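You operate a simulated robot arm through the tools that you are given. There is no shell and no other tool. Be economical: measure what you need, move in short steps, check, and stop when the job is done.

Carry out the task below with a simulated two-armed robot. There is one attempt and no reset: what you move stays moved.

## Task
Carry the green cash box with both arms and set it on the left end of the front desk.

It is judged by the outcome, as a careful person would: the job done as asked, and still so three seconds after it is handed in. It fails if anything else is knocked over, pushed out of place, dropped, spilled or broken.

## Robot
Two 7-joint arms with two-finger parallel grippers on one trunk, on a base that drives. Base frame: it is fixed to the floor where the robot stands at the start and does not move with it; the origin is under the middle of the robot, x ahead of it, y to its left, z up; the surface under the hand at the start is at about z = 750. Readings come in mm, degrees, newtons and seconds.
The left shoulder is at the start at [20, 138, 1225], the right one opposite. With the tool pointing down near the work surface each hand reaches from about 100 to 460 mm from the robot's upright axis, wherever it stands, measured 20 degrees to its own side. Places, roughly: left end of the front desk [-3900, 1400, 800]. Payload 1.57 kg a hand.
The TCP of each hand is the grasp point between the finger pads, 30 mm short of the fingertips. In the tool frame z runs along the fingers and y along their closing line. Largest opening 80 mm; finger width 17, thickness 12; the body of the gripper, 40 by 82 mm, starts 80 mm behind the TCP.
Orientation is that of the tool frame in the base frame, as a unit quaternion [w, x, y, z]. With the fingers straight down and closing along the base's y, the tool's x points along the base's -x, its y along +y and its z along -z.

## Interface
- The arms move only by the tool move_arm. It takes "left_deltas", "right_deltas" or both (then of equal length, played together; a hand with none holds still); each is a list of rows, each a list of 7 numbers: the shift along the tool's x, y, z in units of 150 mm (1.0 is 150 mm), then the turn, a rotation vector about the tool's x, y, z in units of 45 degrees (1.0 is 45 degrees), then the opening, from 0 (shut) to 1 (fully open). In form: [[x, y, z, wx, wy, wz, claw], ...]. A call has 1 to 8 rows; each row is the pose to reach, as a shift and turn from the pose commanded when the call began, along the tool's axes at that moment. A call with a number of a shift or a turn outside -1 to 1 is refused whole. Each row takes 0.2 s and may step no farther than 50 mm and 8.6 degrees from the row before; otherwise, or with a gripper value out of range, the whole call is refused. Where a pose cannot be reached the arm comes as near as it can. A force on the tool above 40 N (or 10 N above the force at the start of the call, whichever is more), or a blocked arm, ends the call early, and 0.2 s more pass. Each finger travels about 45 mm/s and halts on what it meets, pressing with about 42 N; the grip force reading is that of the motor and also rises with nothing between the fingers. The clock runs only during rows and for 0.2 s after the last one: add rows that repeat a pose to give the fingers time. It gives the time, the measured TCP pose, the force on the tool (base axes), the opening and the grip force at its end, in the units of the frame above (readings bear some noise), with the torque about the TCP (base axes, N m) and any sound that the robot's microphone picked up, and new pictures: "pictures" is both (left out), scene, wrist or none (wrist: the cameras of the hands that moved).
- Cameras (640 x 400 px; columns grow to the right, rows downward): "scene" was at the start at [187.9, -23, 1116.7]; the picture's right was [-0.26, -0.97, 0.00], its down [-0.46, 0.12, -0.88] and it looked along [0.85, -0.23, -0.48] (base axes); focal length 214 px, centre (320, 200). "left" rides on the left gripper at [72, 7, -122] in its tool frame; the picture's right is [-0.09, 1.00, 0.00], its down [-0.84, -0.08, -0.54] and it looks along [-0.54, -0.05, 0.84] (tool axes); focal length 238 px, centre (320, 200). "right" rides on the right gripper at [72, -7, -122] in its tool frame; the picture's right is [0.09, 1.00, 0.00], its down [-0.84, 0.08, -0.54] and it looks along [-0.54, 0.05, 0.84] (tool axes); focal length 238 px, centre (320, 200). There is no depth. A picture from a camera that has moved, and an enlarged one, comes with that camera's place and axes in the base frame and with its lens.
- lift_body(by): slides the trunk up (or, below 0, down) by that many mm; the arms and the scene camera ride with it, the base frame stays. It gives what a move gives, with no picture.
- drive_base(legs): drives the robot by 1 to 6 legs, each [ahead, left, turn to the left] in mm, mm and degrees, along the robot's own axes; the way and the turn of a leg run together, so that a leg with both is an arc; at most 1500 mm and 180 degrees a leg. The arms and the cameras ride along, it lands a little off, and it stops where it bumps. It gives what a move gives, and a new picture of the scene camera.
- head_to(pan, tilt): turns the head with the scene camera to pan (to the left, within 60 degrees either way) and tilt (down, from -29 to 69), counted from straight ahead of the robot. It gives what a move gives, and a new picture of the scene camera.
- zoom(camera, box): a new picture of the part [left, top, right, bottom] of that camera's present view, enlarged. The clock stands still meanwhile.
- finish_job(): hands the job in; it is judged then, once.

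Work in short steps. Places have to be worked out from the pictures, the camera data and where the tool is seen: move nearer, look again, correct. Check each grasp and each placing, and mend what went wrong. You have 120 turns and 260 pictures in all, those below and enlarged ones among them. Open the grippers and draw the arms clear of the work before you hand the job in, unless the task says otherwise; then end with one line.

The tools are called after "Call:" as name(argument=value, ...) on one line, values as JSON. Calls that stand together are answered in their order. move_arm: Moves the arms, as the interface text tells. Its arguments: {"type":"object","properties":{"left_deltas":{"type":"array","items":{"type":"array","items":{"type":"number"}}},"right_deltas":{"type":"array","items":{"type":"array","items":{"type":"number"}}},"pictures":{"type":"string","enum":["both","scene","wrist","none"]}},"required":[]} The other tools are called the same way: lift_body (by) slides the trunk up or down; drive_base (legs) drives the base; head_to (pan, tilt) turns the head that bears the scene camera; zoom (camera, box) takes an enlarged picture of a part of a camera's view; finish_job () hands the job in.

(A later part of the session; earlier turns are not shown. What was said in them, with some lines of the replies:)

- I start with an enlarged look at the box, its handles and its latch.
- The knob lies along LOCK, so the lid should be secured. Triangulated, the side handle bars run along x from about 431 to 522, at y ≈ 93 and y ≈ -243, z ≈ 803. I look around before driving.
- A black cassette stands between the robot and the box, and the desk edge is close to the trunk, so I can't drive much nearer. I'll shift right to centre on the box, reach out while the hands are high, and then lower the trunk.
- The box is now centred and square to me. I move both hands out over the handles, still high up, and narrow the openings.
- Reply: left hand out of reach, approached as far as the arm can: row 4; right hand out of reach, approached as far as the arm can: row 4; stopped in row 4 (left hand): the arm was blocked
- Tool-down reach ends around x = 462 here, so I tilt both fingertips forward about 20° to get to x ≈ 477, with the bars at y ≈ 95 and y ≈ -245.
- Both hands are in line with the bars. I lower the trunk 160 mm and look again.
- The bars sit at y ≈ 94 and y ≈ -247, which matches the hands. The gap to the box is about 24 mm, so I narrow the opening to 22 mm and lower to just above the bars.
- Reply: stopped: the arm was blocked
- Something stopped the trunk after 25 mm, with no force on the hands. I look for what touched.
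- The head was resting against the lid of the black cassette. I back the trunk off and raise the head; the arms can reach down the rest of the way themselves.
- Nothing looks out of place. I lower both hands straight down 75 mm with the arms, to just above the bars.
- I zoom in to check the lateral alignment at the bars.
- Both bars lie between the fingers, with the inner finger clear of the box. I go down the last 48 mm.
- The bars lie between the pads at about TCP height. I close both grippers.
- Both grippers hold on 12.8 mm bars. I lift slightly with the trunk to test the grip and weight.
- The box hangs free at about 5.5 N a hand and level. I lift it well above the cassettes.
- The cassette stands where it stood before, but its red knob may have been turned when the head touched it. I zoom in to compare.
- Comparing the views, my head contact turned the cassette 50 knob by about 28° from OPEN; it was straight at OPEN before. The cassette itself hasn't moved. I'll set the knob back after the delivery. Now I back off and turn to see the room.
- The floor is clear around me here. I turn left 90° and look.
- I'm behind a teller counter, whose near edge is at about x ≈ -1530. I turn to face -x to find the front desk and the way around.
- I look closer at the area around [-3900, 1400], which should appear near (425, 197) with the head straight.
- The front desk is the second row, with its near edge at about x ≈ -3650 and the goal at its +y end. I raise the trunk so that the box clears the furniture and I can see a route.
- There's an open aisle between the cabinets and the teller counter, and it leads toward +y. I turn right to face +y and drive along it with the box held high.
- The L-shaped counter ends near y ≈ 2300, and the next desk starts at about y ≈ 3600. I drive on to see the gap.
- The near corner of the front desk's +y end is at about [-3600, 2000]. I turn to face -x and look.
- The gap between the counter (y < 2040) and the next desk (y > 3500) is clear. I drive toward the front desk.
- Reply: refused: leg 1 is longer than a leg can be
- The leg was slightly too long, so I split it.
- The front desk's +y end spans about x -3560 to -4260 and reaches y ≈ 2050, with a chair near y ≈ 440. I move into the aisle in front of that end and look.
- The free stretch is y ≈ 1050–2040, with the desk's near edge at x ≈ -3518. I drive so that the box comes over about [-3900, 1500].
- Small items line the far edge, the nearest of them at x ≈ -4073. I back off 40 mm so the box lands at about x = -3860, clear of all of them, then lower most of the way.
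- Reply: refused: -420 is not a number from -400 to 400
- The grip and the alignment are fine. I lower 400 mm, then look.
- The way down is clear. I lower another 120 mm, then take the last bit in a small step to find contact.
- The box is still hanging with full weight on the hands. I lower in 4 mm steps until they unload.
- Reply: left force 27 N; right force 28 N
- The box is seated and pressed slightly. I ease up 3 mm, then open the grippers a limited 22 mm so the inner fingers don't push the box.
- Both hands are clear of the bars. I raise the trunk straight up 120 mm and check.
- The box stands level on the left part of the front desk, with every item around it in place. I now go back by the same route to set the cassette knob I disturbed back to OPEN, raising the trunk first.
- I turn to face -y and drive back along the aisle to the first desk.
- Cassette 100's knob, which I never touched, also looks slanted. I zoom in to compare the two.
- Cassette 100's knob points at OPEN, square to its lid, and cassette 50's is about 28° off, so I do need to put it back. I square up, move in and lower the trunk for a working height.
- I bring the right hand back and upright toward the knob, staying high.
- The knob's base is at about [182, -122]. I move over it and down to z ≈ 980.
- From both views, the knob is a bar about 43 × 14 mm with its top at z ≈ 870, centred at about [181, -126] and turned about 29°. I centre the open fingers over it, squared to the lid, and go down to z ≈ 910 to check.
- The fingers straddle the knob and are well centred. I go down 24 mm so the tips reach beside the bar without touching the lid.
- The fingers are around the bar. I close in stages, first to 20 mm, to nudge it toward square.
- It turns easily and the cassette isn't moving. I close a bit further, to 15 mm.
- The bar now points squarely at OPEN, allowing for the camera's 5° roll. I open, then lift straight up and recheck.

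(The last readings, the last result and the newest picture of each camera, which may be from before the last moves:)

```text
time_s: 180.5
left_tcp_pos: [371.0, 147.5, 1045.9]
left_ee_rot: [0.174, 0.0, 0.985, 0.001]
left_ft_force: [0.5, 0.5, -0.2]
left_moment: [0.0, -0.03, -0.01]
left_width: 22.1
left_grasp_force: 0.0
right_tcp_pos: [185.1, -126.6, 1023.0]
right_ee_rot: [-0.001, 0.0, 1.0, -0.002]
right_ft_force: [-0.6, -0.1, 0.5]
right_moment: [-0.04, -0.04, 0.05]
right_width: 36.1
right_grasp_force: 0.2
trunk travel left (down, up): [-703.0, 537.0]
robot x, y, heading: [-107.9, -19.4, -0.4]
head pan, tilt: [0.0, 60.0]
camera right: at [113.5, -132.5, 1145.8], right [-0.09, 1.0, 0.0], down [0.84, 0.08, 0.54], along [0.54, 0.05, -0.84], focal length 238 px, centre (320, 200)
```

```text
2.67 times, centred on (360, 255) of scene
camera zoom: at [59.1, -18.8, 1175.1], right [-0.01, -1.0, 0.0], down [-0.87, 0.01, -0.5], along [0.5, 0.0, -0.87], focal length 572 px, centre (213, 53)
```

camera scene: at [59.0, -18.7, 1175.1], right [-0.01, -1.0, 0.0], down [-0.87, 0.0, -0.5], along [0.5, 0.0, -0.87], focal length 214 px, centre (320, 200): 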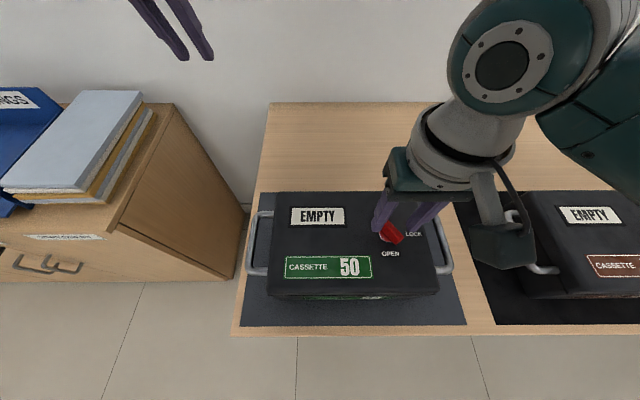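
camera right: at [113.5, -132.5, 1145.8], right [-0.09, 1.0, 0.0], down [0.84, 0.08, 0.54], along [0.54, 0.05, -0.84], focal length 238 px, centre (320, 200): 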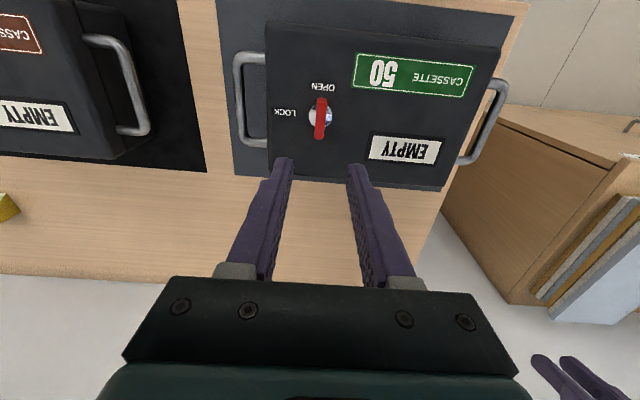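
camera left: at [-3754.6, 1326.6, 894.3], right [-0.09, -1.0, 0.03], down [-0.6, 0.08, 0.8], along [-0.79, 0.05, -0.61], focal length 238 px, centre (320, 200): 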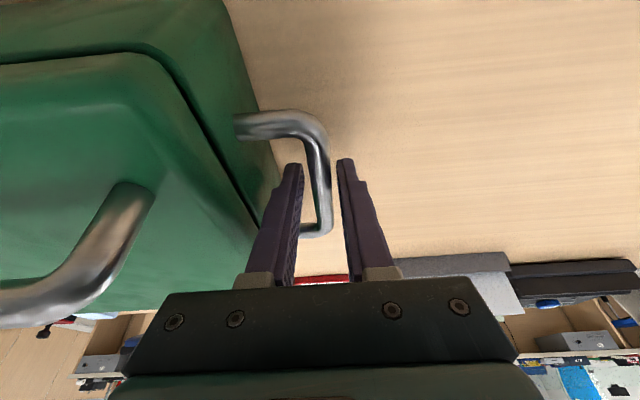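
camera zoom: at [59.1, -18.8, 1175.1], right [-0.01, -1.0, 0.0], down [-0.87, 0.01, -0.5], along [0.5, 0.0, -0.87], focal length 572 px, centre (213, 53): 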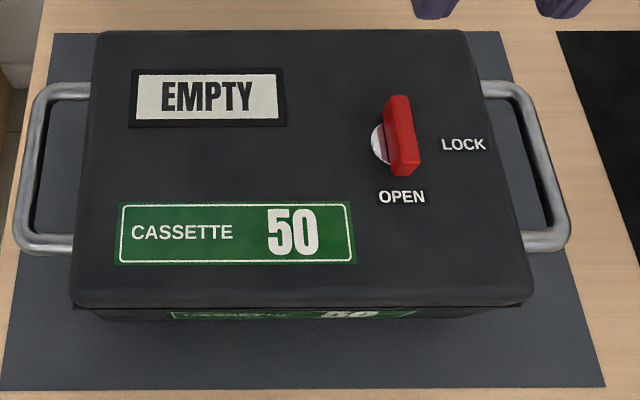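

The knob is back at OPEN as it was at the start, and the cassette hasn't moved. I back away from the desk with the grippers open.

Call:
drive_base(legs=[[-400, 0, 0]])

Call:
move_arm(left_deltas=[[0, 0, 0, 0, 0, 0, 1], [0, 0, 0, 0, 0, 0, 1]], right_deltas=[[0, 0, 0, 0, 0, 0, 1], [0, 0, 0, 0, 0, 0, 1]], pictures="none")

```text
time_s: 183.0
left_tcp_pos: [-29.3, 149.3, 1044.6]
left_ee_rot: [0.174, 0.002, 0.985, 0.001]
left_ft_force: [0.3, -0.3, 0.6]
left_moment: [0.01, 0.03, -0.02]
left_width: 22.1
left_grasp_force: 0.0
right_tcp_pos: [-215.0, -124.2, 1022.5]
right_ee_rot: [0.0, 0.003, 1.0, -0.001]
right_ft_force: [-0.2, -0.4, -0.4]
right_moment: [-0.03, 0.01, -0.03]
right_width: 36.0
right_grasp_force: 0.0
trunk travel left (down, up): [-703.0, 537.0]
robot x, y, heading: [-506.7, -14.3, -0.6]
head pan, tilt: [0.0, 60.0]
camera scene: at [-340.2, -16.3, 1175.1], right [-0.01, -1.0, 0.0], down [-0.87, 0.01, -0.5], along [0.5, -0.01, -0.87], focal length 214 px, centre (320, 200)
```

scene: 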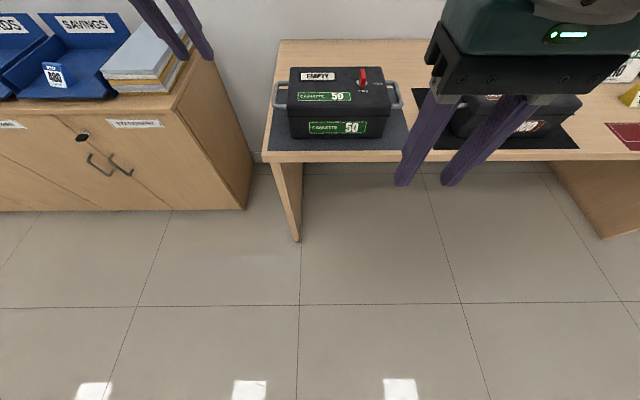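

```text
time_s: 183.6
left_tcp_pos: [-28.5, 149.2, 1044.9]
left_ee_rot: [0.173, 0.002, 0.985, 0.001]
left_ft_force: [-1.0, -0.4, -0.8]
left_moment: [0.03, 0.01, 0.0]
left_width: 74.1
left_grasp_force: 0.0
right_tcp_pos: [-214.1, -123.9, 1022.3]
right_ee_rot: [0.0, 0.002, 1.0, -0.001]
right_ft_force: [-0.1, 0.1, 0.3]
right_moment: [-0.03, 0.01, 0.01]
right_width: 80.0
right_grasp_force: 0.0
trunk travel left (down, up): [-703.0, 537.0]
robot x, y, heading: [-505.5, -18.4, -0.7]
head pan, tilt: [0.0, 60.0]
```

The box is on the front desk, the knob is restored, and both arms are clear with the grippers open. I hand the job in.

Call:
finish_job()

```text
The job is handed in.
```

The green cash box was carried with both arms and now stands level on the left end of the front desk; on the way my head turned the cassette 50 knob about 28°, and I set it back to OPEN.
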